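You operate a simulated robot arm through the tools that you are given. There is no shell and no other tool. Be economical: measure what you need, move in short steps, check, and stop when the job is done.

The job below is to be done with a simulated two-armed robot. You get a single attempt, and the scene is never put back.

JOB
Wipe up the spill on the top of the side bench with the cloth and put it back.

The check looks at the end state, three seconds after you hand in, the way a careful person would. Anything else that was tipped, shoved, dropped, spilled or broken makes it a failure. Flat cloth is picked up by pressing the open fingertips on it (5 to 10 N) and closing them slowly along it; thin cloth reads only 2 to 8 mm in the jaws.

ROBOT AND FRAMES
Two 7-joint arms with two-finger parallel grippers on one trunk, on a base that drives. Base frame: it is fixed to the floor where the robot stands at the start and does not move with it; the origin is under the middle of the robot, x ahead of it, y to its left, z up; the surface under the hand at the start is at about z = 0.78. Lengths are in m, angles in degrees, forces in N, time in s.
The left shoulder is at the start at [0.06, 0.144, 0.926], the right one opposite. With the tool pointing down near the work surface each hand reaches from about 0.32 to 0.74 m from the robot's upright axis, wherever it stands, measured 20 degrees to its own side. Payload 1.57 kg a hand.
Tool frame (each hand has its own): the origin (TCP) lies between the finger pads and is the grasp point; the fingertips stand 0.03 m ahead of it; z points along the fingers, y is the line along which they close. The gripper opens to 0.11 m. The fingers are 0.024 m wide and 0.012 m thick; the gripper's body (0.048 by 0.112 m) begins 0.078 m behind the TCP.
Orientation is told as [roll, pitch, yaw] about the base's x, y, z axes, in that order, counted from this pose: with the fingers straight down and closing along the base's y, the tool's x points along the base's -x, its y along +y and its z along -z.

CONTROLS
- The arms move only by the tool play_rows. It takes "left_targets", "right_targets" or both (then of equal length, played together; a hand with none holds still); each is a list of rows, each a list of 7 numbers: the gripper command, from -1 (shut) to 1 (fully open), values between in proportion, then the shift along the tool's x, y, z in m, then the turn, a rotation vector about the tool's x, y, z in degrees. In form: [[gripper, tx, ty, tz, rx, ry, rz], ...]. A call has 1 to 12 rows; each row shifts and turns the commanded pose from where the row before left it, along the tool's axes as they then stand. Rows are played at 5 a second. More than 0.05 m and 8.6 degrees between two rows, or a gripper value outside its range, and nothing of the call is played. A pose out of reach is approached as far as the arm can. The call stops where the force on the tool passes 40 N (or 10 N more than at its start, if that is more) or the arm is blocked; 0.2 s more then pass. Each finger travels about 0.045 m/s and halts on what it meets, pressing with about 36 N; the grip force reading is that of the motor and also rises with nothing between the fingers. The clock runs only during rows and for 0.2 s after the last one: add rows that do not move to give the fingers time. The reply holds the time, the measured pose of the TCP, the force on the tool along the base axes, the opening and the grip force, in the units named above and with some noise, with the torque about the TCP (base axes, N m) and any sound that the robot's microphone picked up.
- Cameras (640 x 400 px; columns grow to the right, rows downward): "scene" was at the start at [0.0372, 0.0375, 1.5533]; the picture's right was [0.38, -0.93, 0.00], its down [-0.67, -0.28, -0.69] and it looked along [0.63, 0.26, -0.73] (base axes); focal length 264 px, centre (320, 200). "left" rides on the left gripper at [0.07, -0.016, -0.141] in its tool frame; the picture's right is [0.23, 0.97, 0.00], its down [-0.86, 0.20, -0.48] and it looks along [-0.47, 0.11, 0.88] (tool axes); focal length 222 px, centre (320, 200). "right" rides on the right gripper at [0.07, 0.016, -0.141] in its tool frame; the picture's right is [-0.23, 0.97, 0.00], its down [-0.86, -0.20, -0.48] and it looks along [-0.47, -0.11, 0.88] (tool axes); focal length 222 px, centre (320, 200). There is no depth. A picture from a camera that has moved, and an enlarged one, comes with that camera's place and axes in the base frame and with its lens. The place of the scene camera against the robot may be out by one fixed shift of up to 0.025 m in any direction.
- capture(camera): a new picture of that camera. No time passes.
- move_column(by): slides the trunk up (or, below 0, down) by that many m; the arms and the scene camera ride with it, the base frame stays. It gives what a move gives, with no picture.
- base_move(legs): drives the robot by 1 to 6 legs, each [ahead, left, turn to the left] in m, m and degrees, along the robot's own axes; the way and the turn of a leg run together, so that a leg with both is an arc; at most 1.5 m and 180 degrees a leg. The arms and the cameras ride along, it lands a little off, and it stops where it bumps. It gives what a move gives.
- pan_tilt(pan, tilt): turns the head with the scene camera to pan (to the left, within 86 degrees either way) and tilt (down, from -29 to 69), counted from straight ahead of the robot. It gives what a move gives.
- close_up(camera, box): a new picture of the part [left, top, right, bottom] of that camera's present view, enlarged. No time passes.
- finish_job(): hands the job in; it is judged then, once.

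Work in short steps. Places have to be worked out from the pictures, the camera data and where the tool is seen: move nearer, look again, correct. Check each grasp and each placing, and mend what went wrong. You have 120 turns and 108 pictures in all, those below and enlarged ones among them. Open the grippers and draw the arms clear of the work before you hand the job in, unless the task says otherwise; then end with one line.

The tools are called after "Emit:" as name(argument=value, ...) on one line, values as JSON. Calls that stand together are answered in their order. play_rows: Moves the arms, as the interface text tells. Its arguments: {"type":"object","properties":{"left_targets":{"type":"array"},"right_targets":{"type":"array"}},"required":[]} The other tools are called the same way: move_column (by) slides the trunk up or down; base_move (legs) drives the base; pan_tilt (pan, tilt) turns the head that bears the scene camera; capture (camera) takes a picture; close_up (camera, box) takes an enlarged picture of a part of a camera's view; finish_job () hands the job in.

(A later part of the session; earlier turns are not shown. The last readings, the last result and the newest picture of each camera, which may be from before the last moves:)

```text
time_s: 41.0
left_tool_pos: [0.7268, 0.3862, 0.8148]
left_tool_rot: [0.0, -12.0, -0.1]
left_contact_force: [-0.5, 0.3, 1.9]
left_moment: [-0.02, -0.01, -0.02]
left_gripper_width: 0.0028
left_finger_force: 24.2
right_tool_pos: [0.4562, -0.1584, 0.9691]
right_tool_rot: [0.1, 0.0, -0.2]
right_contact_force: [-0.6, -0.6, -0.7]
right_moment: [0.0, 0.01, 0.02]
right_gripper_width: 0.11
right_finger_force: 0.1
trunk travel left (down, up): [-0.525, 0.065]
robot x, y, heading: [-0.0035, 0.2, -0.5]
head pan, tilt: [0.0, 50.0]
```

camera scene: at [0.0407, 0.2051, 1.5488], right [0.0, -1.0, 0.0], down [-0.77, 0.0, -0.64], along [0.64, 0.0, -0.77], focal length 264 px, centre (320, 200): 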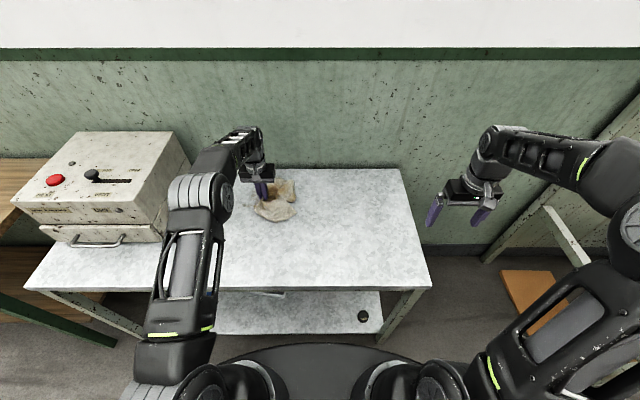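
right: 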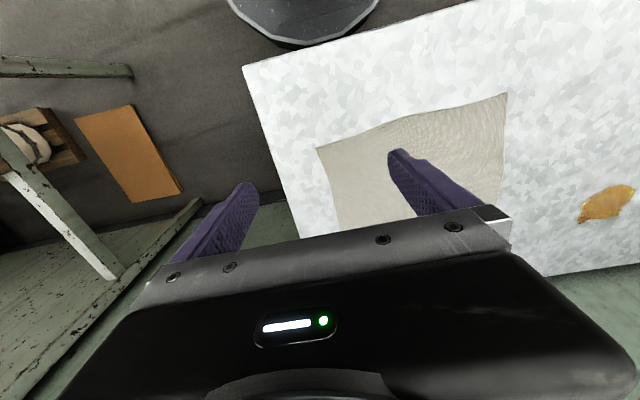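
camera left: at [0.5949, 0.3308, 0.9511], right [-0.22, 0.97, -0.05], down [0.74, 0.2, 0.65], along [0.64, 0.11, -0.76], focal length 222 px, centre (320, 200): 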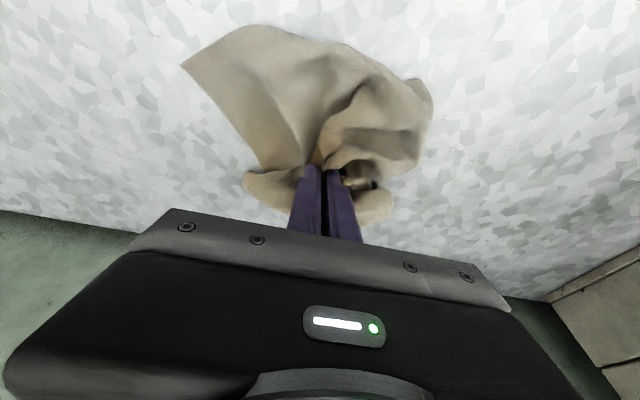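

It's reaching, with light contact of about 2 N. I'll press 0.8 mm more and keep scrubbing in strokes that step back toward the robot.

Emit:
play_rows(left_targets=[[-1, 0.0002, 0.025, 0.0008, 0, 0, 0], [-1, 0, 0.03, 0, 0, 0, 0], [-1, 0, 0.03, 0, 0, 0, 0], [-1, 0.0117, 0, -0.0025, 0, 0, 0], [-1, 0, -0.03, 0, 0, 0, 0], [-1, 0, -0.03, 0, 0, 0, 0], [-1, 0, -0.03, 0, 0, 0, 0], [-1, 0, -0.03, 0, 0, 0, 0], [-1, 0, -0.03, 0, 0, 0, 0], [-1, 0.0117, 0, -0.0025, 0, 0, 0]])

Emit:
play_rows(left_targets=[[-1, 0, 0.03, 0, 0, 0, 0], [-1, 0, 0.03, 0, 0, 0, 0], [-1, 0, 0.03, 0, 0, 0, 0], [-1, 0, 0.03, 0, 0, 0, 0], [-1, 0, 0.03, 0, 0, 0, 0], [-1, 0.0117, 0, -0.0025, 0, 0, 0], [-1, 0, -0.03, 0, 0, 0, 0], [-1, 0, -0.03, 0, 0, 0, 0], [-1, 0, -0.03, 0, 0, 0, 0], [-1, 0, -0.03, 0, 0, 0, 0], [-1, 0, -0.03, 0, 0, 0, 0], [-1, 0.0117, 0, -0.0025, 0, 0, 0]])

Emit:
play_rows(left_targets=[[-1, 0, 0.03, 0, 0, 0, 0], [-1, 0, 0.03, 0, 0, 0, 0], [-1, 0, 0.03, 0, 0, 0, 0], [-1, 0, 0.03, 0, 0, 0, 0], [-1, 0, 0.03, 0, 0, 0, 0], [-1, 0.0117, 0, -0.0025, 0, 0, 0], [-1, 0, -0.03, 0, 0, 0, 0], [-1, 0, -0.03, 0, 0, 0, 0], [-1, 0, -0.03, 0, 0, 0, 0], [-1, 0, -0.03, 0, 0, 0, 0], [-1, 0, -0.03, 0, 0, 0, 0]])

Emit:
capture(camera="left")

```text
time_s: 43.2
left_tool_pos: [0.7004, 0.3214, 0.8136]
left_tool_rot: [-0.1, -12.2, -0.3]
left_contact_force: [2.2, -0.9, 10.3]
left_moment: [0.0, -0.02, 0.01]
left_gripper_width: 0.0028
left_finger_force: 24.1
right_tool_pos: [0.4572, -0.158, 0.9693]
right_tool_rot: [0.0, -0.1, -0.2]
right_contact_force: [0.8, 0.3, 0.5]
right_moment: [0.01, 0.0, 0.0]
right_gripper_width: 0.11
right_finger_force: 0.0
trunk travel left (down, up): [-0.525, 0.065]
robot x, y, heading: [0.0016, 0.1998, -0.1]
head pan, tilt: [0.0, 50.0]
```

```text
time_s: 45.9
left_tool_pos: [0.6769, 0.3224, 0.8142]
left_tool_rot: [-0.1, -11.9, -0.3]
left_contact_force: [0.4, -0.3, 4.1]
left_moment: [0.02, -0.03, -0.04]
left_gripper_width: 0.0028
left_finger_force: 24.1
right_tool_pos: [0.4579, -0.1593, 0.9698]
right_tool_rot: [0.0, 0.0, -0.2]
right_contact_force: [0.4, -0.7, -0.2]
right_moment: [-0.01, -0.01, 0.0]
right_gripper_width: 0.1099
right_finger_force: 0.0
trunk travel left (down, up): [-0.525, 0.065]
robot x, y, heading: [0.0009, 0.1971, -0.1]
head pan, tilt: [0.0, 50.0]
```

```text
time_s: 48.2
left_tool_pos: [0.666, 0.3225, 0.8128]
left_tool_rot: [0.0, -12.1, -0.2]
left_contact_force: [0.7, 2.8, 19.2]
left_moment: [0.12, 0.13, 0.0]
left_gripper_width: 0.0025
left_finger_force: 24.0
right_tool_pos: [0.4558, -0.1582, 0.9699]
right_tool_rot: [0.0, -0.1, -0.2]
right_contact_force: [0.7, -0.1, 0.1]
right_moment: [-0.01, 0.01, -0.01]
right_gripper_width: 0.1101
right_finger_force: 0.1
trunk travel left (down, up): [-0.525, 0.065]
robot x, y, heading: [-0.002, 0.1953, -0.4]
head pan, tilt: [0.0, 50.0]
```

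```text
79 pictures are left
camera left: at [0.5678, 0.3043, 0.9368], right [-0.22, 0.97, -0.05], down [0.74, 0.2, 0.65], along [0.64, 0.11, -0.76], focal length 222 px, centre (320, 200)
```

left: 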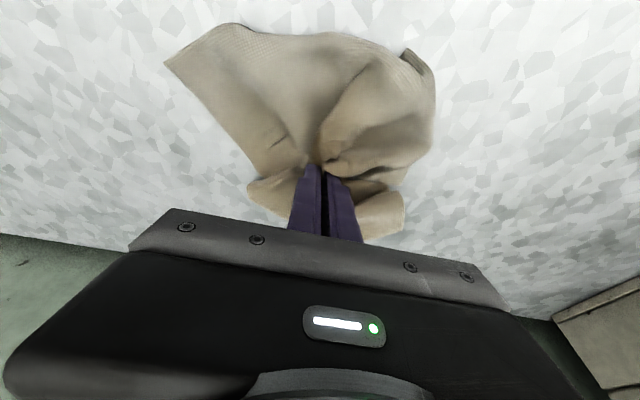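

The bench looks clean from here. I'll lift, back off, straighten the tool and check with the scene camera.

Emit:
play_rows(left_targets=[[-1, -0.0083, 0, -0.0391, 0, 0, 0], [-1, -0.0083, 0, -0.0391, 0, 0, 0], [-1, 0.02, -0.02, -0.03, 0, 0, 0], [-1, 0.0293, -0.03, -0.0062, 0, 0, 0], [-1, 0.0293, -0.03, -0.0062, 0, 0, 0], [-1, 0.0293, -0.03, -0.0062, 0, 0, 0], [-1, 0.0, -0.03, 0, 0, 6, 0], [-1, 0.0, -0.03, 0, 0, 6, 0], [-1, 0, 0, 0, 0, 0, 0]])

Emit:
close_up(camera="scene", box=[236, 170, 300, 210])

Emit:
capture(camera="scene")

Emit:
capture(camera="left")

```text
time_s: 50.2
left_tool_pos: [0.5489, 0.152, 0.9168]
left_tool_rot: [0.0, 0.1, -0.2]
left_contact_force: [0.9, 0.7, 0.2]
left_moment: [-0.02, 0.04, -0.01]
left_gripper_width: 0.0027
left_finger_force: 24.4
right_tool_pos: [0.458, -0.1582, 0.9683]
right_tool_rot: [0.0, 0.1, -0.3]
right_contact_force: [-0.5, 0.1, -0.6]
right_moment: [-0.02, 0.0, 0.02]
right_gripper_width: 0.1102
right_finger_force: 0.0
trunk travel left (down, up): [-0.525, 0.065]
robot x, y, heading: [-0.0015, 0.1997, -0.3]
head pan, tilt: [0.0, 50.0]
```

```text
10.00 times, centred on (268, 190) of scene
camera zoom: at [0.0405, 0.2054, 1.5488], right [0.0, -1.0, 0.0], down [-0.77, 0.0, -0.64], along [0.64, 0.0, -0.77], focal length 2645 px, centre (840, 300)
```

zoom: 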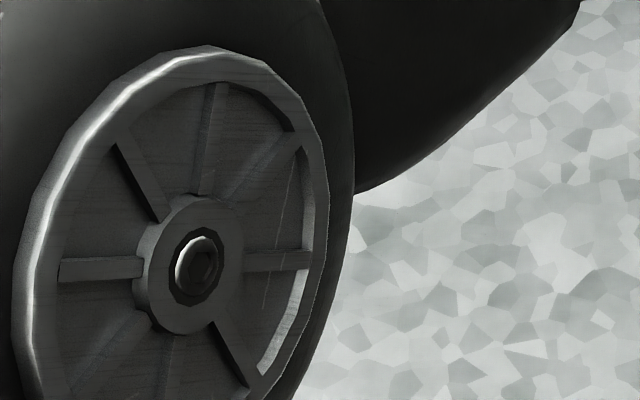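

```text
77 pictures are left
camera scene: at [0.0405, 0.2054, 1.5488], right [0.0, -1.0, 0.0], down [-0.77, 0.0, -0.64], along [0.64, 0.0, -0.77], focal length 264 px, centre (320, 200)
```

scene: 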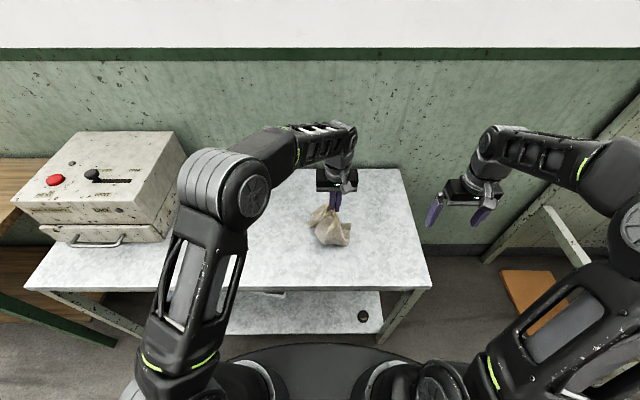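

```text
76 pictures are left
camera left: at [0.4793, 0.1349, 1.0588], right [-0.22, 0.97, 0.0], down [0.86, 0.2, 0.48], along [0.47, 0.11, -0.88], focal length 222 px, centre (320, 200)
```

left: 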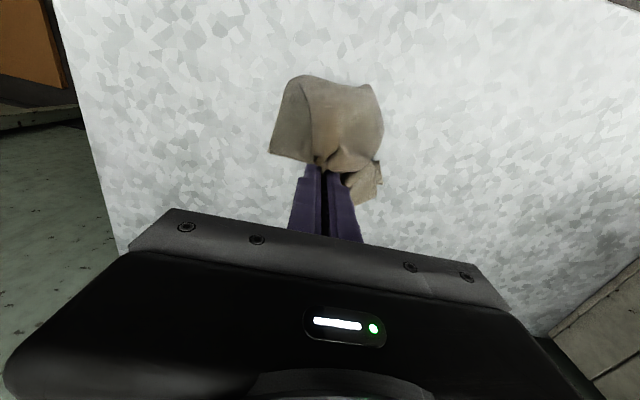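

The elbow hides the spot, so I'll go to the earlier pose from which it was visible.

Emit:
play_rows(left_targets=[[-1, 0.009, 0.03, -0.012, 0, 0, 0], [-1, 0.009, 0.03, -0.013, 0, 0, 0], [-1, 0, 0, 0, 0, 0, 0]])

Emit:
close_up(camera="scene", box=[228, 165, 308, 215])

```text
time_s: 51.0
left_tool_pos: [0.5316, 0.2125, 0.9454]
left_tool_rot: [0.0, 0.1, -0.2]
left_contact_force: [0.2, 0.5, 0.2]
left_moment: [-0.02, -0.02, 0.02]
left_gripper_width: 0.0027
left_finger_force: 23.7
right_tool_pos: [0.4575, -0.158, 0.9683]
right_tool_rot: [0.0, 0.0, -0.2]
right_contact_force: [0.8, -0.5, 0.1]
right_moment: [-0.04, 0.0, 0.01]
right_gripper_width: 0.11
right_finger_force: 0.0
trunk travel left (down, up): [-0.525, 0.065]
robot x, y, heading: [-0.0009, 0.1967, -0.2]
head pan, tilt: [0.0, 50.0]
```

```text
8.00 times, centred on (268, 190) of scene
camera zoom: at [0.0408, 0.2048, 1.5488], right [0.0, -1.0, 0.0], down [-0.77, 0.0, -0.64], along [0.64, 0.0, -0.77], focal length 2116 px, centre (736, 280)
```

zoom: 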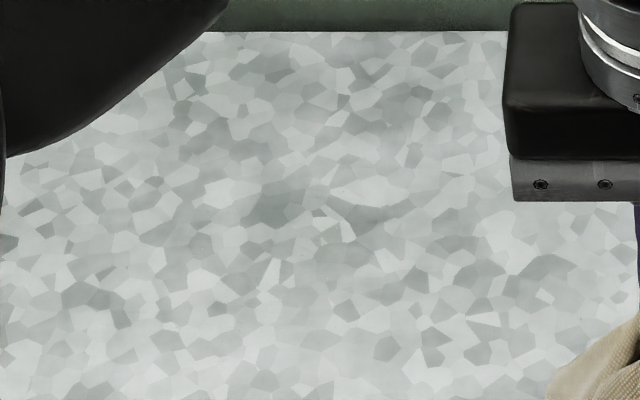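

The bench is clean where the spill was. Next I'll put the cloth back, driving right 0.2 m and raising the trunk so the left hand can lay it down.

Emit:
base_move(legs=[[0, -0.2, 0]])

Emit:
move_column(by=0.06)

Emit:
capture(camera="scene")

```text
time_s: 52.6
left_tool_pos: [0.5318, 0.0118, 0.9454]
left_tool_rot: [0.0, 0.0, -0.1]
left_contact_force: [-0.9, -0.4, -0.4]
left_moment: [0.02, 0.02, 0.01]
left_gripper_width: 0.0027
left_finger_force: 23.9
right_tool_pos: [0.4573, -0.3595, 0.9696]
right_tool_rot: [0.0, 0.0, -0.1]
right_contact_force: [-0.4, 0.0, -0.4]
right_moment: [0.05, -0.02, -0.01]
right_gripper_width: 0.1099
right_finger_force: 0.0
trunk travel left (down, up): [-0.525, 0.065]
robot x, y, heading: [0.0025, -0.0029, -0.1]
head pan, tilt: [0.0, 50.0]
```

```text
time_s: 53.6
left_tool_pos: [0.531, 0.0119, 1.0063]
left_tool_rot: [0.0, 0.0, -0.1]
left_contact_force: [0.0, 0.0, -0.2]
left_moment: [-0.02, -0.01, -0.02]
left_gripper_width: 0.0029
left_finger_force: 23.9
right_tool_pos: [0.4588, -0.3593, 1.0308]
right_tool_rot: [0.0, 0.0, -0.1]
right_contact_force: [0.0, 0.4, 0.4]
right_moment: [0.02, 0.0, 0.01]
right_gripper_width: 0.1099
right_finger_force: 0.0
trunk travel left (down, up): [-0.585, 0.005]
robot x, y, heading: [-0.0012, -0.0028, 0.0]
head pan, tilt: [0.0, 50.0]
```

```text
74 pictures are left
camera scene: at [0.0404, 0.0038, 1.6088], right [0.0, -1.0, 0.0], down [-0.77, 0.0, -0.64], along [0.64, 0.0, -0.77], focal length 264 px, centre (320, 200)
```

scene: 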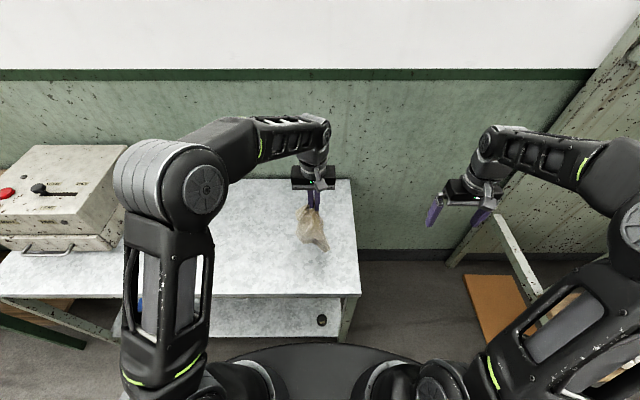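

The cloth hangs freely. I'll move to above (0.60, -0.04) and look at the tail.

Emit:
play_rows(left_targets=[[-1, -0.023, -0.017, 0, 0, 0, 0], [-1, -0.023, -0.017, 0, 0, 0, 0], [-1, -0.023, -0.017, 0, 0, 0, 0], [-1, 0, 0, 0, 0, 0, 0], [-1, 0, 0, 0, 0, 0, 0]])

Emit:
close_up(camera="scene", box=[240, 160, 400, 260])

Emit:
capture(camera="right")

```text
time_s: 54.9
left_tool_pos: [0.5998, -0.0391, 1.006]
left_tool_rot: [0.1, 0.1, -0.1]
left_contact_force: [0.7, 0.6, -0.4]
left_moment: [-0.02, 0.0, -0.01]
left_gripper_width: 0.0028
left_finger_force: 24.1
right_tool_pos: [0.4584, -0.3579, 1.0292]
right_tool_rot: [0.0, 0.0, -0.1]
right_contact_force: [0.1, -0.2, 1.0]
right_moment: [-0.01, 0.01, 0.01]
right_gripper_width: 0.1099
right_finger_force: 0.0
trunk travel left (down, up): [-0.585, 0.005]
robot x, y, heading: [-0.0017, -0.003, 0.0]
head pan, tilt: [0.0, 50.0]
```

```text
4.00 times, centred on (320, 210) of scene
camera zoom: at [0.0405, 0.0035, 1.6088], right [0.0, -1.0, 0.0], down [-0.77, 0.0, -0.64], along [0.64, 0.0, -0.77], focal length 1058 px, centre (320, 160)
```

zoom: 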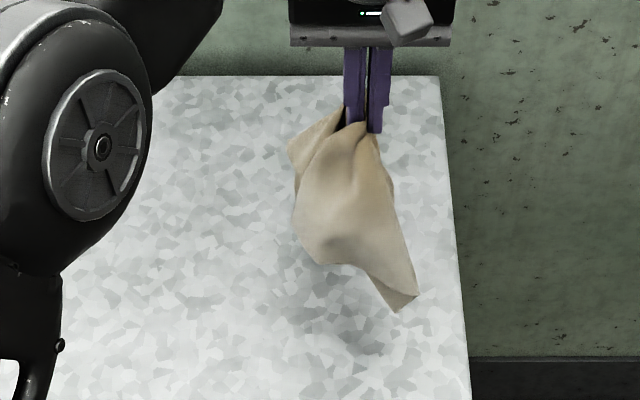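

```text
72 pictures are left
camera right: at [0.3879, -0.342, 1.1693], right [0.23, 0.97, 0.0], down [0.85, -0.2, 0.48], along [0.47, -0.11, -0.88], focal length 222 px, centre (320, 200)
```

right: 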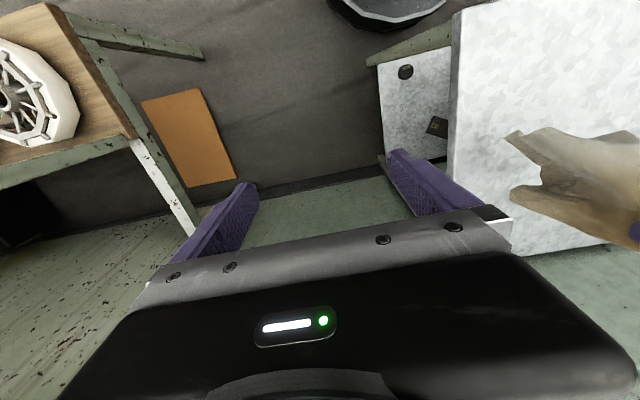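

The right-hand corners hang below the grip as wanted. I'll lower and sweep left so the cloth is laid out from its right edge, ending at the original grip point (0.607, 0.14).

Emit:
play_rows(left_targets=[[-1, 0, -0.005, 0.03, 0, 0, 0], [-1, 0, 0.005, 0.03, 0, 0, 0], [-1, 0, 0.02, 0.03, 0, 0, 0], [-1, -0.002, 0.03, 0.03, 0, 0, 0], [-1, -0.002, 0.035, 0.025, 0, 0, 0], [-1, -0.002, 0.035, 0.02, 0, 0, 0], [-1, -0.001, 0.03, 0.015, 0, 0, 0], [-1, 0, 0.02, 0.008, 0, 0, 0], [-1, 0, 0, 0, 0, 0, 0]])

Emit:
close_up(camera="scene", box=[200, 140, 400, 265])

Emit:
capture(camera="left")

```text
time_s: 56.9
left_tool_pos: [0.6084, 0.1311, 0.8162]
left_tool_rot: [0.0, 0.0, -0.1]
left_contact_force: [0.3, -0.4, 1.2]
left_moment: [0.0, 0.04, 0.0]
left_gripper_width: 0.0027
left_finger_force: 23.6
right_tool_pos: [0.4575, -0.3596, 1.0294]
right_tool_rot: [0.0, 0.0, -0.1]
right_contact_force: [-0.1, -0.4, -0.8]
right_moment: [0.02, 0.03, 0.0]
right_gripper_width: 0.1101
right_finger_force: 0.0
trunk travel left (down, up): [-0.585, 0.005]
robot x, y, heading: [0.0019, -0.0014, -0.2]
head pan, tilt: [0.0, 50.0]
```

```text
3.20 times, centred on (300, 202) of scene
camera zoom: at [0.04, 0.0035, 1.6088], right [0.0, -1.0, 0.0], down [-0.77, 0.0, -0.64], along [0.64, 0.0, -0.77], focal length 846 px, centre (384, 192)
```

zoom: 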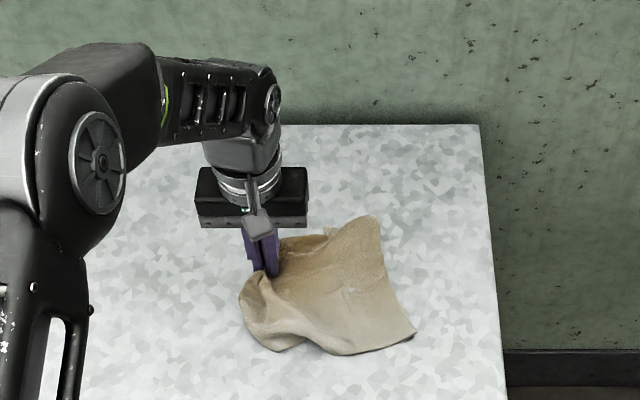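

```text
70 pictures are left
camera left: at [0.5382, 0.1144, 0.9567], right [-0.22, 0.97, 0.0], down [0.86, 0.2, 0.48], along [0.47, 0.11, -0.88], focal length 222 px, centre (320, 200)
```

left: 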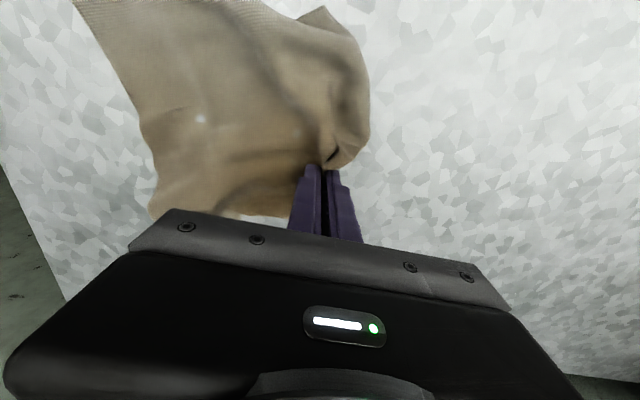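

The cloth is laid out nicely to the right of the grip. I'll press the tips down lightly and open slowly, which should spread the pinched fold back out, then rise.

Emit:
play_rows(left_targets=[[-1, 0, 0.008, 0.004, 0, 0, 0], [-0.8, 0, 0, 0, 0, 0, 0], [-0.6, 0, 0, 0, 0, 0, 0], [-0.4, 0, 0, 0, 0, 0, 0], [-0.2, 0, 0, 0, 0, 0, 0], [0.0, 0, 0, 0, 0, 0, 0], [0.2, 0, 0, 0, 0, 0, 0], [0.4, 0, 0, 0, 0, 0, 0], [0.6, 0, 0, 0, 0, 0, 0], [0.6, 0, 0, 0, 0, 0, 0]])

Emit:
capture(camera="left")

```text
time_s: 59.0
left_tool_pos: [0.6063, 0.1387, 0.8118]
left_tool_rot: [-0.1, -0.2, -0.1]
left_contact_force: [0.4, 2.2, 11.7]
left_moment: [-0.54, -0.03, -0.01]
left_gripper_width: 0.0863
left_finger_force: 0.1
right_tool_pos: [0.4562, -0.3585, 1.0296]
right_tool_rot: [0.0, -0.1, -0.1]
right_contact_force: [-0.1, -1.2, -0.3]
right_moment: [0.04, 0.02, 0.03]
right_gripper_width: 0.1098
right_finger_force: 0.2
trunk travel left (down, up): [-0.585, 0.005]
robot x, y, heading: [0.0034, -0.0004, -0.3]
head pan, tilt: [0.0, 50.0]
```

```text
69 pictures are left
camera left: at [0.537, 0.1229, 0.9537], right [-0.23, 0.97, 0.0], down [0.85, 0.2, 0.48], along [0.47, 0.11, -0.88], focal length 222 px, centre (320, 200)
```

left: 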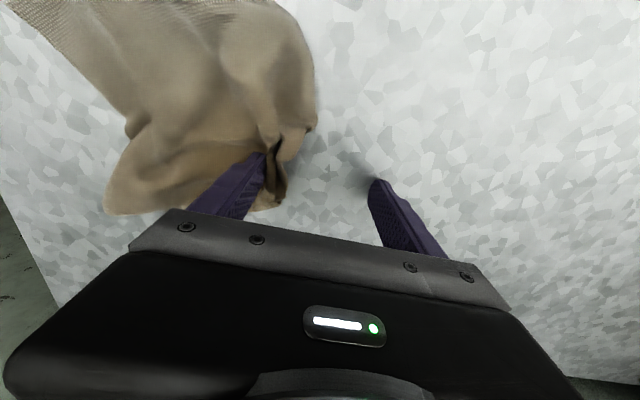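

The -y finger pushed the fold a few centimetres to the right. I'll lift and look at the layout.

Emit:
play_rows(left_targets=[[0.6, 0, 0, -0.03, 0, 0, 0], [0.8, 0, 0, -0.04, 0, 0, 0], [1, 0, 0.04, -0.03, 0, 0, 0], [1, 0.01, 0.045, -0.01, 0, 0, 0], [1, 0.01, 0.045, -0.01, 0, 0, 0], [1, 0.01, 0.045, 0, 0, 0, 0], [1, 0, 0, 0, 0, 0, 0]])

Emit:
close_up(camera="scene", box=[200, 140, 400, 265])

Emit:
capture(camera="left")

```text
time_s: 60.6
left_tool_pos: [0.5776, 0.3143, 0.931]
left_tool_rot: [0.0, 0.1, -0.1]
left_contact_force: [0.1, -0.3, 0.1]
left_moment: [0.04, 0.01, 0.0]
left_gripper_width: 0.1098
left_finger_force: 0.0
right_tool_pos: [0.4569, -0.3587, 1.0278]
right_tool_rot: [0.0, 0.0, -0.1]
right_contact_force: [0.0, 0.7, 0.1]
right_moment: [0.01, -0.01, 0.0]
right_gripper_width: 0.1101
right_finger_force: 0.1
trunk travel left (down, up): [-0.585, 0.005]
robot x, y, heading: [-0.004, -0.0006, 0.0]
head pan, tilt: [0.0, 50.0]
```

```text
3.20 times, centred on (300, 202) of scene
camera zoom: at [0.0401, 0.0032, 1.6088], right [0.0, -1.0, 0.0], down [-0.77, 0.0, -0.64], along [0.64, 0.0, -0.77], focal length 846 px, centre (384, 192)
```

zoom: 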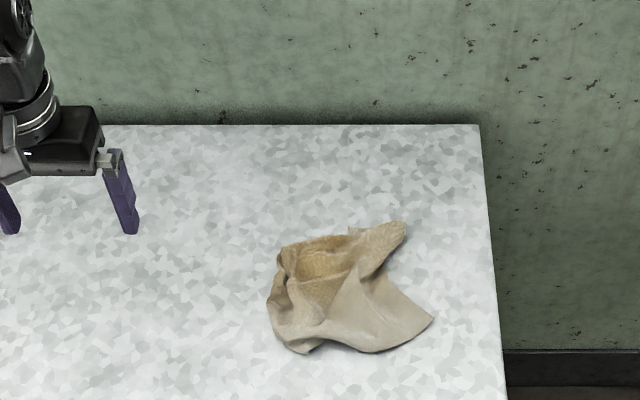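

```text
67 pictures are left
camera left: at [0.5091, 0.298, 1.0733], right [-0.23, 0.97, 0.0], down [0.86, 0.2, 0.48], along [0.47, 0.11, -0.88], focal length 222 px, centre (320, 200)
```

left: 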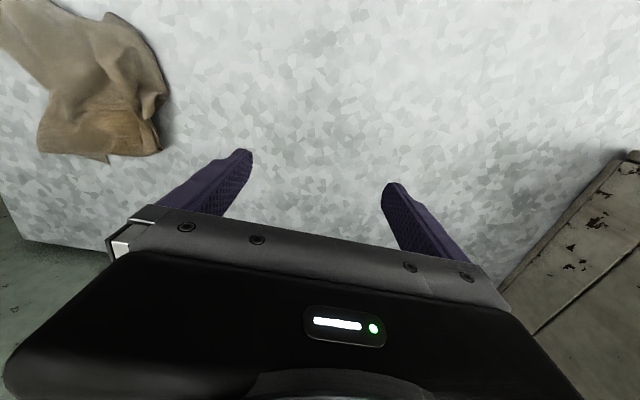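

The cloth is back but crumpled, centred near (0.58, 0.05) against the original (0.595, 0.085). I'll look closely at its folds and corners to spread it out.

Emit:
close_up(camera="scene", box=[272, 200, 344, 255])

Emit:
capture(camera="right")

```text
7.27 times, centred on (308, 228) of scene
camera zoom: at [0.0401, 0.0032, 1.6088], right [0.0, -1.0, 0.0], down [-0.77, 0.0, -0.64], along [0.64, 0.0, -0.77], focal length 1924 px, centre (407, 0)
```

zoom: 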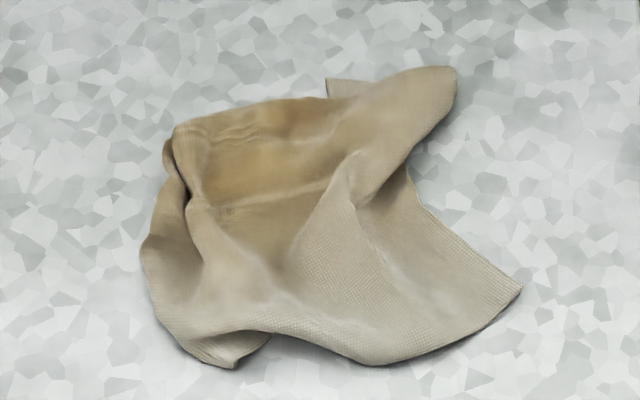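

```text
65 pictures are left
camera right: at [0.3876, -0.3422, 1.1694], right [0.23, 0.97, 0.0], down [0.85, -0.2, 0.48], along [0.47, -0.11, -0.88], focal length 222 px, centre (320, 200)
```

right: 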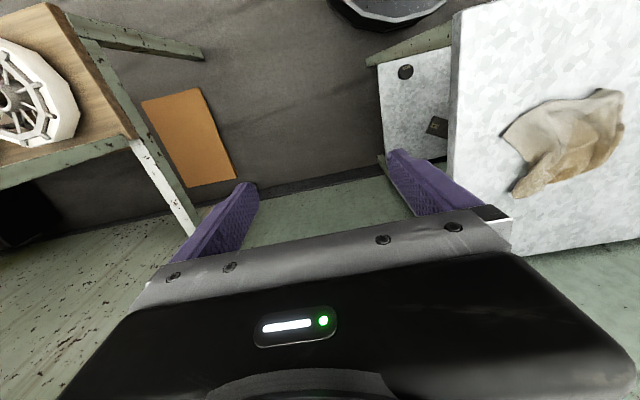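

All four corners are visible: near-right (0.54, -0.05), far-right (0.68, -0.02), far-left (0.67, 0.05) and near-left (0.50, 0.085). I'll spread the cloth by pulling diagonal corners apart with the two hands, starting with the left hand over the near-left corner.

Emit:
play_rows(left_targets=[[0.6, 0.0131, -0.0433, 0, 0, 0, 0], [0.6, 0.0131, -0.0433, 0, 0, 0, 0], [0.6, 0.0131, -0.0433, 0, 0, 0, 0], [0.6, 0.0131, -0.0433, 0, 0, 0, 0], [0.6, 0.0131, -0.0433, 0, 0, 0, 0], [0.6, 0, 0, 0.025, 0, 0, 0], [0.6, 0, 0, 0.025, 0, 0, 0], [0.6, 0, 0, 0.02, 0, 0, 0], [0.6, 0, 0, 0, 0, 0, 0]])

Emit:
close_up(camera="scene", box=[256, 180, 352, 255])

Emit:
capture(camera="left")

```text
time_s: 62.6
left_tool_pos: [0.5121, 0.0972, 0.8642]
left_tool_rot: [0.0, 0.0, -0.1]
left_contact_force: [0.7, -0.6, 0.3]
left_moment: [0.01, -0.05, 0.01]
left_gripper_width: 0.0881
left_finger_force: 0.2
right_tool_pos: [0.458, -0.3583, 1.0302]
right_tool_rot: [0.1, 0.0, 0.0]
right_contact_force: [1.6, 1.5, -0.3]
right_moment: [0.0, 0.01, -0.03]
right_gripper_width: 0.1101
right_finger_force: 0.2
trunk travel left (down, up): [-0.585, 0.005]
robot x, y, heading: [0.0013, -0.0031, -0.1]
head pan, tilt: [0.0, 50.0]
```

```text
5.33 times, centred on (304, 218) of scene
camera zoom: at [0.0398, 0.0037, 1.6088], right [0.0, -1.0, 0.0], down [-0.77, 0.0, -0.64], along [0.64, 0.0, -0.77], focal length 1411 px, centre (405, 107)
```

zoom: 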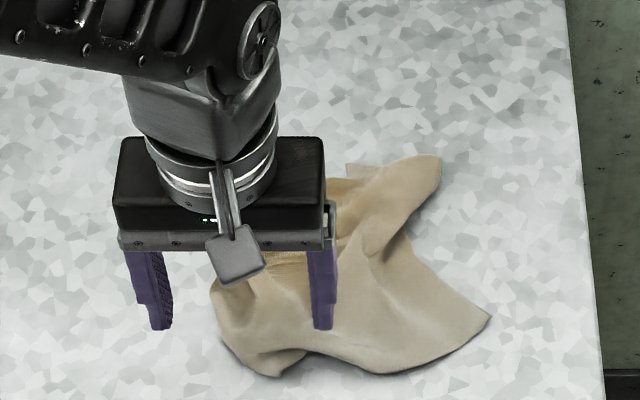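

```text
63 pictures are left
camera left: at [0.4424, 0.0803, 1.0045], right [-0.23, 0.97, 0.0], down [0.86, 0.2, 0.48], along [0.47, 0.11, -0.88], focal length 222 px, centre (320, 200)
```

left: 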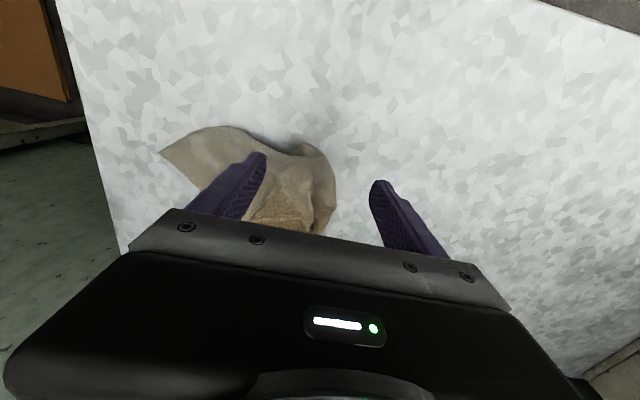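

The left fingers straddle the near-left corner. I'll lower to the cloth and close slowly.

Emit:
play_rows(left_targets=[[0.6, 0.002, 0, 0.025, 0, 0, 0], [0.6, 0, 0, 0.02, 0, 0, 0], [0.6, 0, 0, 0.006, 0, 0, 0], [0.6, 0, 0, 0, 0, 0, 0]])

```text
time_s: 63.6
left_tool_pos: [0.5098, 0.0987, 0.8117]
left_tool_rot: [0.0, -0.1, -0.1]
left_contact_force: [-0.6, 0.4, 1.7]
left_moment: [-0.07, -0.01, 0.01]
left_gripper_width: 0.0879
left_finger_force: 0.1
right_tool_pos: [0.4594, -0.3584, 1.0303]
right_tool_rot: [0.1, 0.0, 0.0]
right_contact_force: [0.3, -0.7, 0.1]
right_moment: [-0.02, -0.04, -0.01]
right_gripper_width: 0.11
right_finger_force: 0.0
trunk travel left (down, up): [-0.585, 0.005]
robot x, y, heading: [-0.0019, -0.0035, 0.1]
head pan, tilt: [0.0, 50.0]
```

Light contact at 1.7 N. Closing slowly.

Emit:
play_rows(left_targets=[[0.45, 0, 0, 0.0004, 0, 0, 0], [0.3, 0, 0, 0, 0, 0, 0], [0.15, 0, 0, 0, 0, 0, 0], [0, 0, 0, 0, 0, 0, 0], [-0.15, 0, 0, 0, 0, 0, 0], [-0.3, 0, 0, 0, 0, 0, 0], [-0.45, 0, 0, 0, 0, 0, 0], [-0.6, 0, 0, 0, 0, 0, 0], [-0.75, 0, 0, 0, 0, 0, 0], [-0.9, 0, 0, 0, 0, 0, 0], [-1, 0, 0, 0, 0, 0, 0], [-1, 0, 0, 0, 0, 0, 0]])

Emit:
close_up(camera="scene", box=[256, 180, 352, 255])

Emit:
capture(camera="left")

```text
time_s: 66.2
left_tool_pos: [0.5103, 0.0975, 0.8125]
left_tool_rot: [0.0, 0.0, -0.1]
left_contact_force: [-0.8, 0.2, 4.2]
left_moment: [-0.03, -0.01, -0.01]
left_gripper_width: 0.0064
left_finger_force: 26.1
right_tool_pos: [0.458, -0.3594, 1.0291]
right_tool_rot: [0.0, 0.0, -0.1]
right_contact_force: [0.2, -0.1, 0.1]
right_moment: [0.03, 0.03, 0.04]
right_gripper_width: 0.1098
right_finger_force: 0.1
trunk travel left (down, up): [-0.585, 0.005]
robot x, y, heading: [0.0011, -0.0048, -0.3]
head pan, tilt: [0.0, 50.0]
```

```text
5.33 times, centred on (304, 218) of scene
camera zoom: at [0.0397, 0.0037, 1.6089], right [0.0, -1.0, 0.0], down [-0.77, 0.0, -0.64], along [0.64, 0.0, -0.77], focal length 1411 px, centre (405, 107)
```

zoom: 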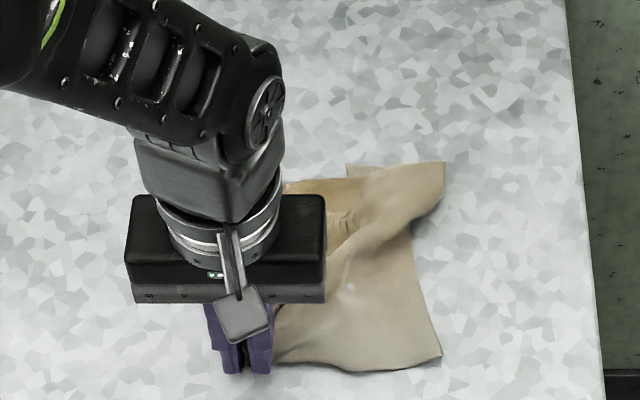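

```text
61 pictures are left
camera left: at [0.4407, 0.0815, 0.9532], right [-0.23, 0.97, 0.0], down [0.86, 0.2, 0.48], along [0.47, 0.11, -0.88], focal length 222 px, centre (320, 200)
```

left: 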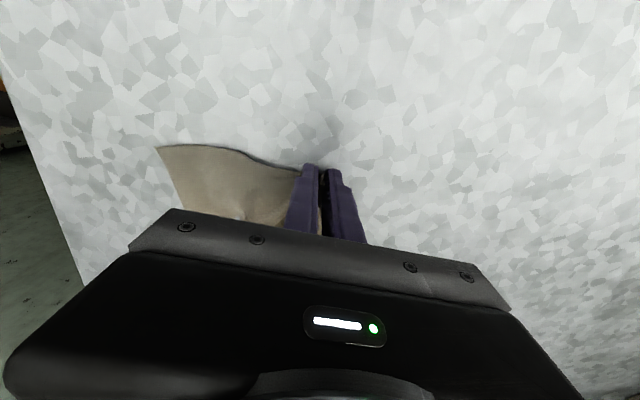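

The corner is held, with 6.4 mm in the jaws. Next the right hand goes above the far-right corner near (0.67, -0.025).

Emit:
play_rows(right_targets=[[0.6, -0.0228, 0.0362, 0.01, 0, 0, 0], [0.6, -0.0228, 0.0362, 0.01, 0, 0, 0], [0.6, -0.0228, 0.0362, 0.01, 0, 0, 0], [0.6, -0.0228, 0.0362, 0.01, 0, 0, 0], [0.6, -0.0228, 0.0362, 0.01, 0, 0, 0], [0.6, -0.0228, 0.0362, 0.015, 0, 0, 0], [0.6, -0.0228, 0.0362, 0.015, 0, 0, 0], [0.6, -0.0228, 0.0362, 0.015, 0, 0, 0], [0.6, -0.0228, 0.0362, 0.015, 0, 0, 0], [0.6, 0, 0, 0.03, 0, 0, 0], [0.6, 0, 0, 0.02, 0, 0, 0]])

Emit:
capture(camera="right")

Emit:
close_up(camera="scene", box=[256, 160, 384, 260])

```text
time_s: 68.7
left_tool_pos: [0.5101, 0.0986, 0.8116]
left_tool_rot: [0.1, 0.1, -0.1]
left_contact_force: [-0.3, -0.3, 4.7]
left_moment: [-0.01, -0.05, -0.01]
left_gripper_width: 0.0063
left_finger_force: 26.1
right_tool_pos: [0.6639, -0.0327, 0.8696]
right_tool_rot: [0.0, -0.1, -0.1]
right_contact_force: [-0.5, 0.1, 0.7]
right_moment: [-0.01, 0.02, 0.03]
right_gripper_width: 0.0878
right_finger_force: 0.1
trunk travel left (down, up): [-0.585, 0.005]
robot x, y, heading: [-0.0024, -0.0023, 0.1]
head pan, tilt: [0.0, 50.0]
```

```text
60 pictures are left
camera right: at [0.5923, -0.0159, 1.0095], right [0.23, 0.97, 0.0], down [0.85, -0.2, 0.48], along [0.47, -0.11, -0.88], focal length 222 px, centre (320, 200)
```

right: 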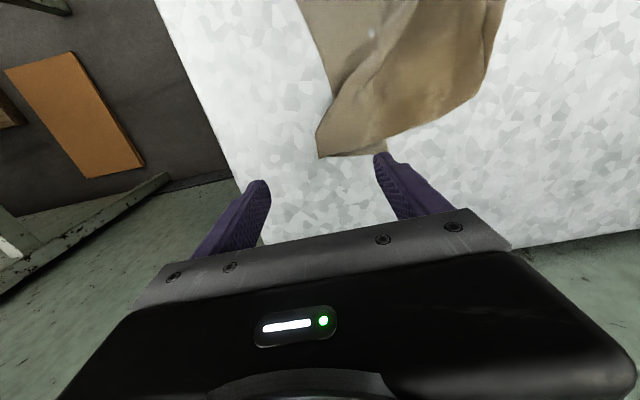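

```text
4.00 times, centred on (320, 210) of scene
camera zoom: at [0.0397, 0.0038, 1.6089], right [0.0, -1.0, 0.0], down [-0.77, 0.0, -0.64], along [0.64, 0.0, -0.77], focal length 1058 px, centre (320, 160)
```

zoom: 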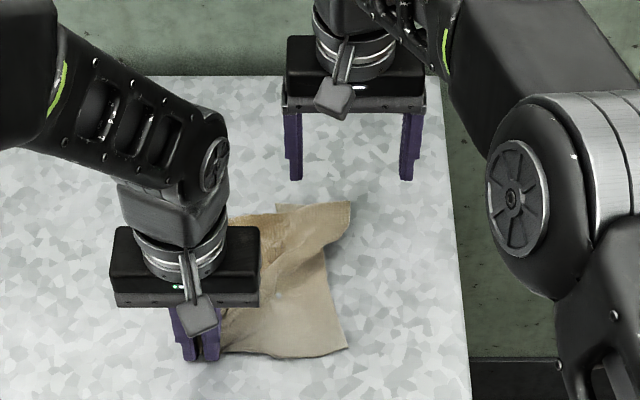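

The far-right corner tip is at about (0.658, -0.032). I'll shift the right hand to (0.643, -0.025), lower to light contact and check.

Emit:
play_rows(right_targets=[[0.6, 0.02, 0.008, 0.02, 0, 0, 0], [0.6, 0, 0, 0.02, 0, 0, 0], [0.6, 0, 0, 0.012, 0, 0, 0], [0.6, 0, 0, 0.004, 0, 0, 0], [0.6, 0, 0, 0, 0, 0, 0]])

Emit:
capture(camera="right")

```text
time_s: 69.8
left_tool_pos: [0.5103, 0.0987, 0.811]
left_tool_rot: [0.0, 0.1, -0.1]
left_contact_force: [-0.8, 0.0, 4.1]
left_moment: [-0.02, -0.02, -0.01]
left_gripper_width: 0.0063
left_finger_force: 26.3
right_tool_pos: [0.6421, -0.0242, 0.8125]
right_tool_rot: [0.0, -0.1, -0.1]
right_contact_force: [0.1, 0.7, 1.3]
right_moment: [0.05, 0.01, 0.01]
right_gripper_width: 0.088
right_finger_force: 0.1
trunk travel left (down, up): [-0.585, 0.005]
robot x, y, heading: [-0.0004, 0.0003, -0.4]
head pan, tilt: [0.0, 50.0]
```

```text
58 pictures are left
camera right: at [0.5721, -0.0082, 0.9529], right [0.23, 0.97, 0.0], down [0.85, -0.2, 0.48], along [0.47, -0.11, -0.88], focal length 222 px, centre (320, 200)
```

right: 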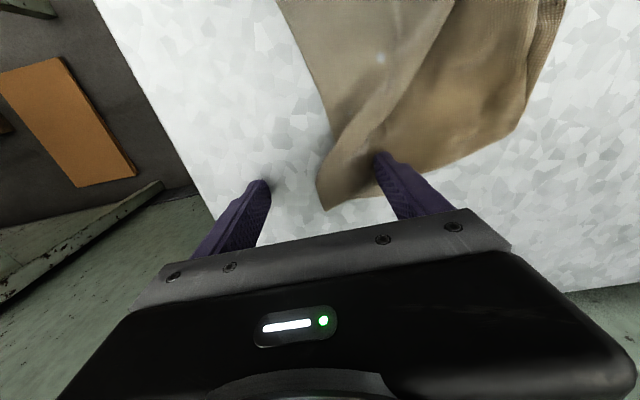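

The far-right corner is between the fingers. Closing slowly with a touch more press.

Emit:
play_rows(right_targets=[[0.45, 0, 0, 0.0007, 0, 0, 0], [0.3, 0, 0, 0, 0, 0, 0], [0.15, 0, 0, 0, 0, 0, 0], [0, 0, 0, 0, 0, 0, 0], [-0.15, 0, 0, 0, 0, 0, 0], [-0.3, 0, 0, 0, 0, 0, 0], [-0.45, 0, 0, 0, 0, 0, 0], [-0.6, 0, 0, 0, 0, 0, 0], [-0.75, 0, 0, 0, 0, 0, 0], [-0.9, 0, 0, 0, 0, 0, 0], [-1, 0, 0, 0, 0, 0, 0], [-1, 0, 0, 0, 0, 0, 0]])

Emit:
capture(camera="right")

```text
time_s: 72.5
left_tool_pos: [0.5097, 0.0981, 0.8113]
left_tool_rot: [-0.2, 0.1, -0.1]
left_contact_force: [1.3, -0.1, 3.7]
left_moment: [-0.07, -0.05, -0.01]
left_gripper_width: 0.0064
left_finger_force: 26.5
right_tool_pos: [0.6418, -0.0257, 0.8127]
right_tool_rot: [0.1, -0.1, -0.1]
right_contact_force: [-1.0, 1.9, 3.2]
right_moment: [0.04, 0.0, 0.0]
right_gripper_width: 0.0032
right_finger_force: 23.8
trunk travel left (down, up): [-0.585, 0.005]
robot x, y, heading: [-0.0021, 0.0004, -0.2]
head pan, tilt: [0.0, 50.0]
```

```text
57 pictures are left
camera right: at [0.5722, -0.008, 0.9528], right [0.23, 0.97, 0.0], down [0.85, -0.2, 0.48], along [0.47, -0.11, -0.88], focal length 222 px, centre (320, 200)
```

right: 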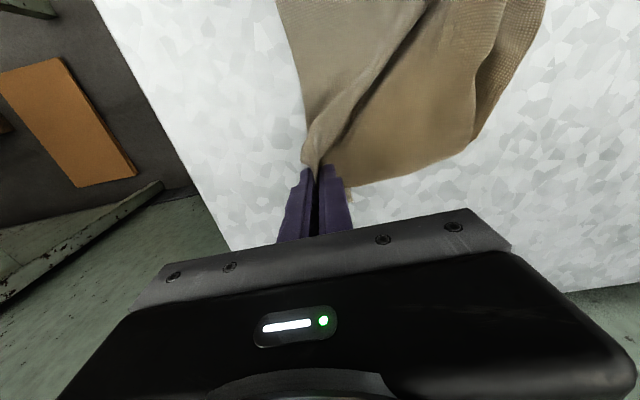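

Both corners are held. I'll lift 2 cm and pull the corners apart along the diagonal, about 80% of the way at first, watching the forces.

Emit:
play_rows(left_targets=[[-1, 0, 0, -0.02, 0, 0, 0], [-1, 0.005, 0.018, 0, 0, 0, 0], [-1, 0.005, 0.018, 0, 0, 0, 0], [-1, 0.005, 0.018, 0, 0, 0, 0], [-1, 0.005, 0.018, 0, 0, 0, 0], [-1, 0, 0, 0, 0, 0, 0]], right_targets=[[-1, 0, 0, -0.02, 0, 0, 0], [-1, -0.012, -0.001, 0, 0, 0, 0], [-1, -0.012, -0.001, 0, 0, 0, 0], [-1, -0.012, -0.001, 0, 0, 0, 0], [-1, -0.012, -0.001, 0, 0, 0, 0], [-1, 0, 0, 0, 0, 0, 0]])

Emit:
close_up(camera="scene", box=[240, 150, 384, 260])

```text
time_s: 73.8
left_tool_pos: [0.4912, 0.1684, 0.832]
left_tool_rot: [-0.1, 0.0, -0.2]
left_contact_force: [11.6, -15.0, -0.5]
left_moment: [-0.17, -0.14, -0.24]
left_gripper_width: 0.0028
left_finger_force: 23.8
right_tool_pos: [0.6787, -0.0287, 0.8325]
right_tool_rot: [0.1, 0.0, -0.1]
right_contact_force: [-12.0, 14.8, 0.4]
right_moment: [0.24, 0.2, -0.26]
right_gripper_width: 0.0029
right_finger_force: 24.4
right hand out of reach, approached as far as the arm can: row 5
trunk travel left (down, up): [-0.585, 0.005]
robot x, y, heading: [0.0014, 0.0014, -0.2]
head pan, tilt: [0.0, 50.0]
```

```text
3.64 times, centred on (312, 205) of scene
camera zoom: at [0.0405, 0.0037, 1.6088], right [0.0, -1.0, 0.0], down [-0.77, 0.0, -0.64], along [0.64, 0.0, -0.77], focal length 962 px, centre (349, 182)
```

zoom: 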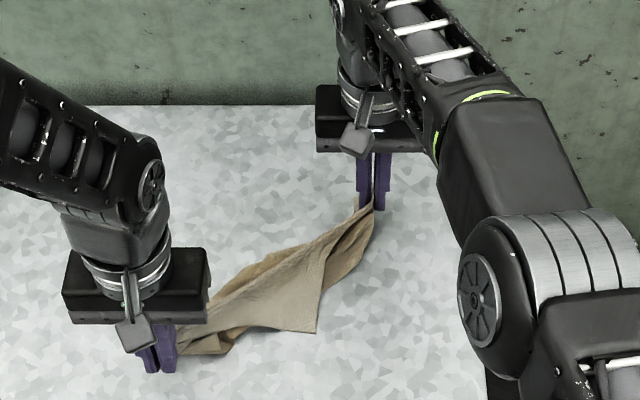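

It's taut at 19 N along the diagonal, centred near (0.585, 0.07). I'll ease off a little, lower both hands and open slightly, then lift.

Emit:
play_rows(left_targets=[[-1, -0.004, -0.004, 0.01, 0, 0, 0], [-1, 0, 0, 0.008, 0, 0, 0], [-0.85, 0, 0, 0, 0, 0, 0], [-0.7, 0, 0, 0, 0, 0, 0], [-0.6, 0, 0, 0, 0, 0, 0], [-0.6, 0, 0, -0.02, 0, 0, 0], [-0.6, 0, 0, -0.04, 0, 0, 0], [-0.6, 0, 0.02, -0.04, 0, 0, 0], [-0.6, 0, 0.045, 0, 0, 0, 0], [-0.6, 0, 0.045, 0, 0, 0, 0]], right_targets=[[-1, 0.002, 0.002, 0.01, 0, 0, 0], [-1, 0, 0, 0.008, 0, 0, 0], [-0.85, 0, 0, 0, 0, 0, 0], [-0.7, 0, 0, 0, 0, 0, 0], [-0.6, 0, 0, 0, 0, 0, 0], [-0.6, 0, 0, -0.02, 0, 0, 0], [-0.6, 0, 0, -0.04, 0, 0, 0], [-0.6, 0.02, -0.02, -0.04, 0, 0, 0], [-0.6, 0.02, -0.045, 0, 0, 0, 0], [-0.6, 0.02, -0.045, 0, 0, 0, 0]])

Emit:
close_up(camera="scene", box=[240, 160, 384, 260])

```text
time_s: 76.0
left_tool_pos: [0.4934, 0.2758, 0.9139]
left_tool_rot: [0.0, 0.1, -0.1]
left_contact_force: [0.2, -0.1, 0.1]
left_moment: [-0.04, 0.02, 0.02]
left_gripper_width: 0.0222
left_finger_force: 0.0
right_tool_pos: [0.6164, -0.1387, 0.9151]
right_tool_rot: [0.0, -0.1, 0.0]
right_contact_force: [-0.1, -0.2, 0.3]
right_moment: [-0.04, -0.01, -0.01]
right_gripper_width: 0.0221
right_finger_force: 0.1
trunk travel left (down, up): [-0.585, 0.005]
robot x, y, heading: [-0.0003, -0.0009, -0.2]
head pan, tilt: [0.0, 50.0]
```

```text
4.00 times, centred on (312, 210) of scene
camera zoom: at [0.0388, 0.0037, 1.6089], right [0.0, -1.0, 0.0], down [-0.77, 0.0, -0.64], along [0.64, 0.0, -0.77], focal length 1058 px, centre (352, 160)
```

zoom: 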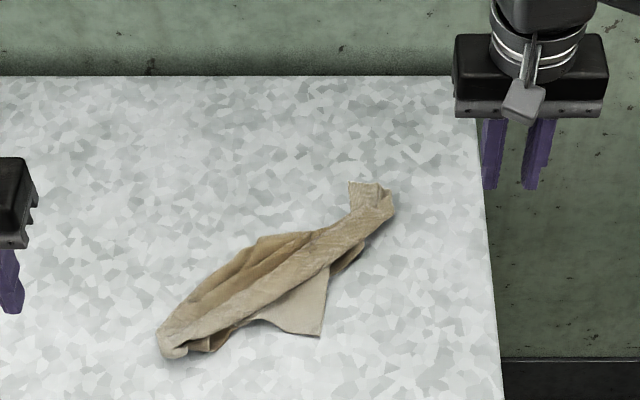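

The cloth is now a diagonal strip, with the near-right corner free at (0.52, 0.03). I'll zoom in to find the far-left part.

Emit:
close_up(camera="scene", box=[268, 198, 344, 254])

Emit:
capture(camera="left")

Emit:
capture(camera="right")

```text
7.14 times, centred on (306, 226) of scene
camera zoom: at [0.0388, 0.0037, 1.6089], right [0.0, -1.0, 0.0], down [-0.77, 0.0, -0.64], along [0.64, 0.0, -0.77], focal length 1889 px, centre (420, 14)
```

zoom: 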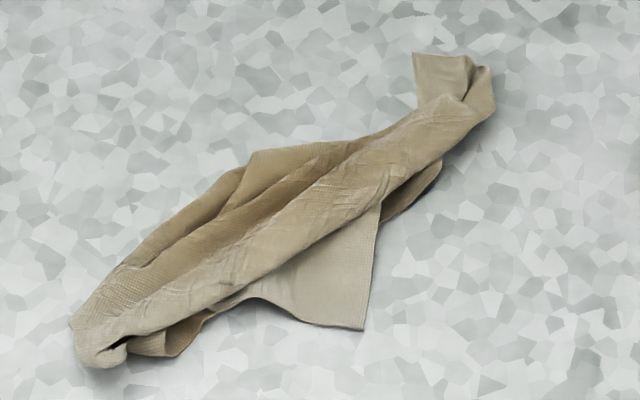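

```text
53 pictures are left
camera left: at [0.4239, 0.2601, 1.0552], right [-0.23, 0.97, 0.0], down [0.86, 0.2, 0.48], along [0.47, 0.11, -0.88], focal length 222 px, centre (320, 200)
```

left: 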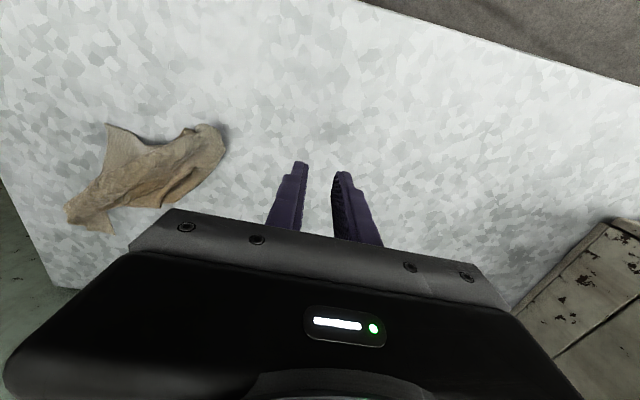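

```text
52 pictures are left
camera right: at [0.5449, -0.1217, 1.0554], right [0.23, 0.97, 0.0], down [0.85, -0.2, 0.48], along [0.47, -0.11, -0.88], focal length 222 px, centre (320, 200)
```

right: 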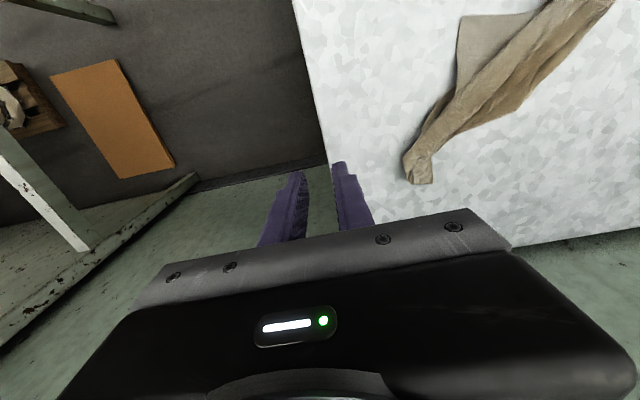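

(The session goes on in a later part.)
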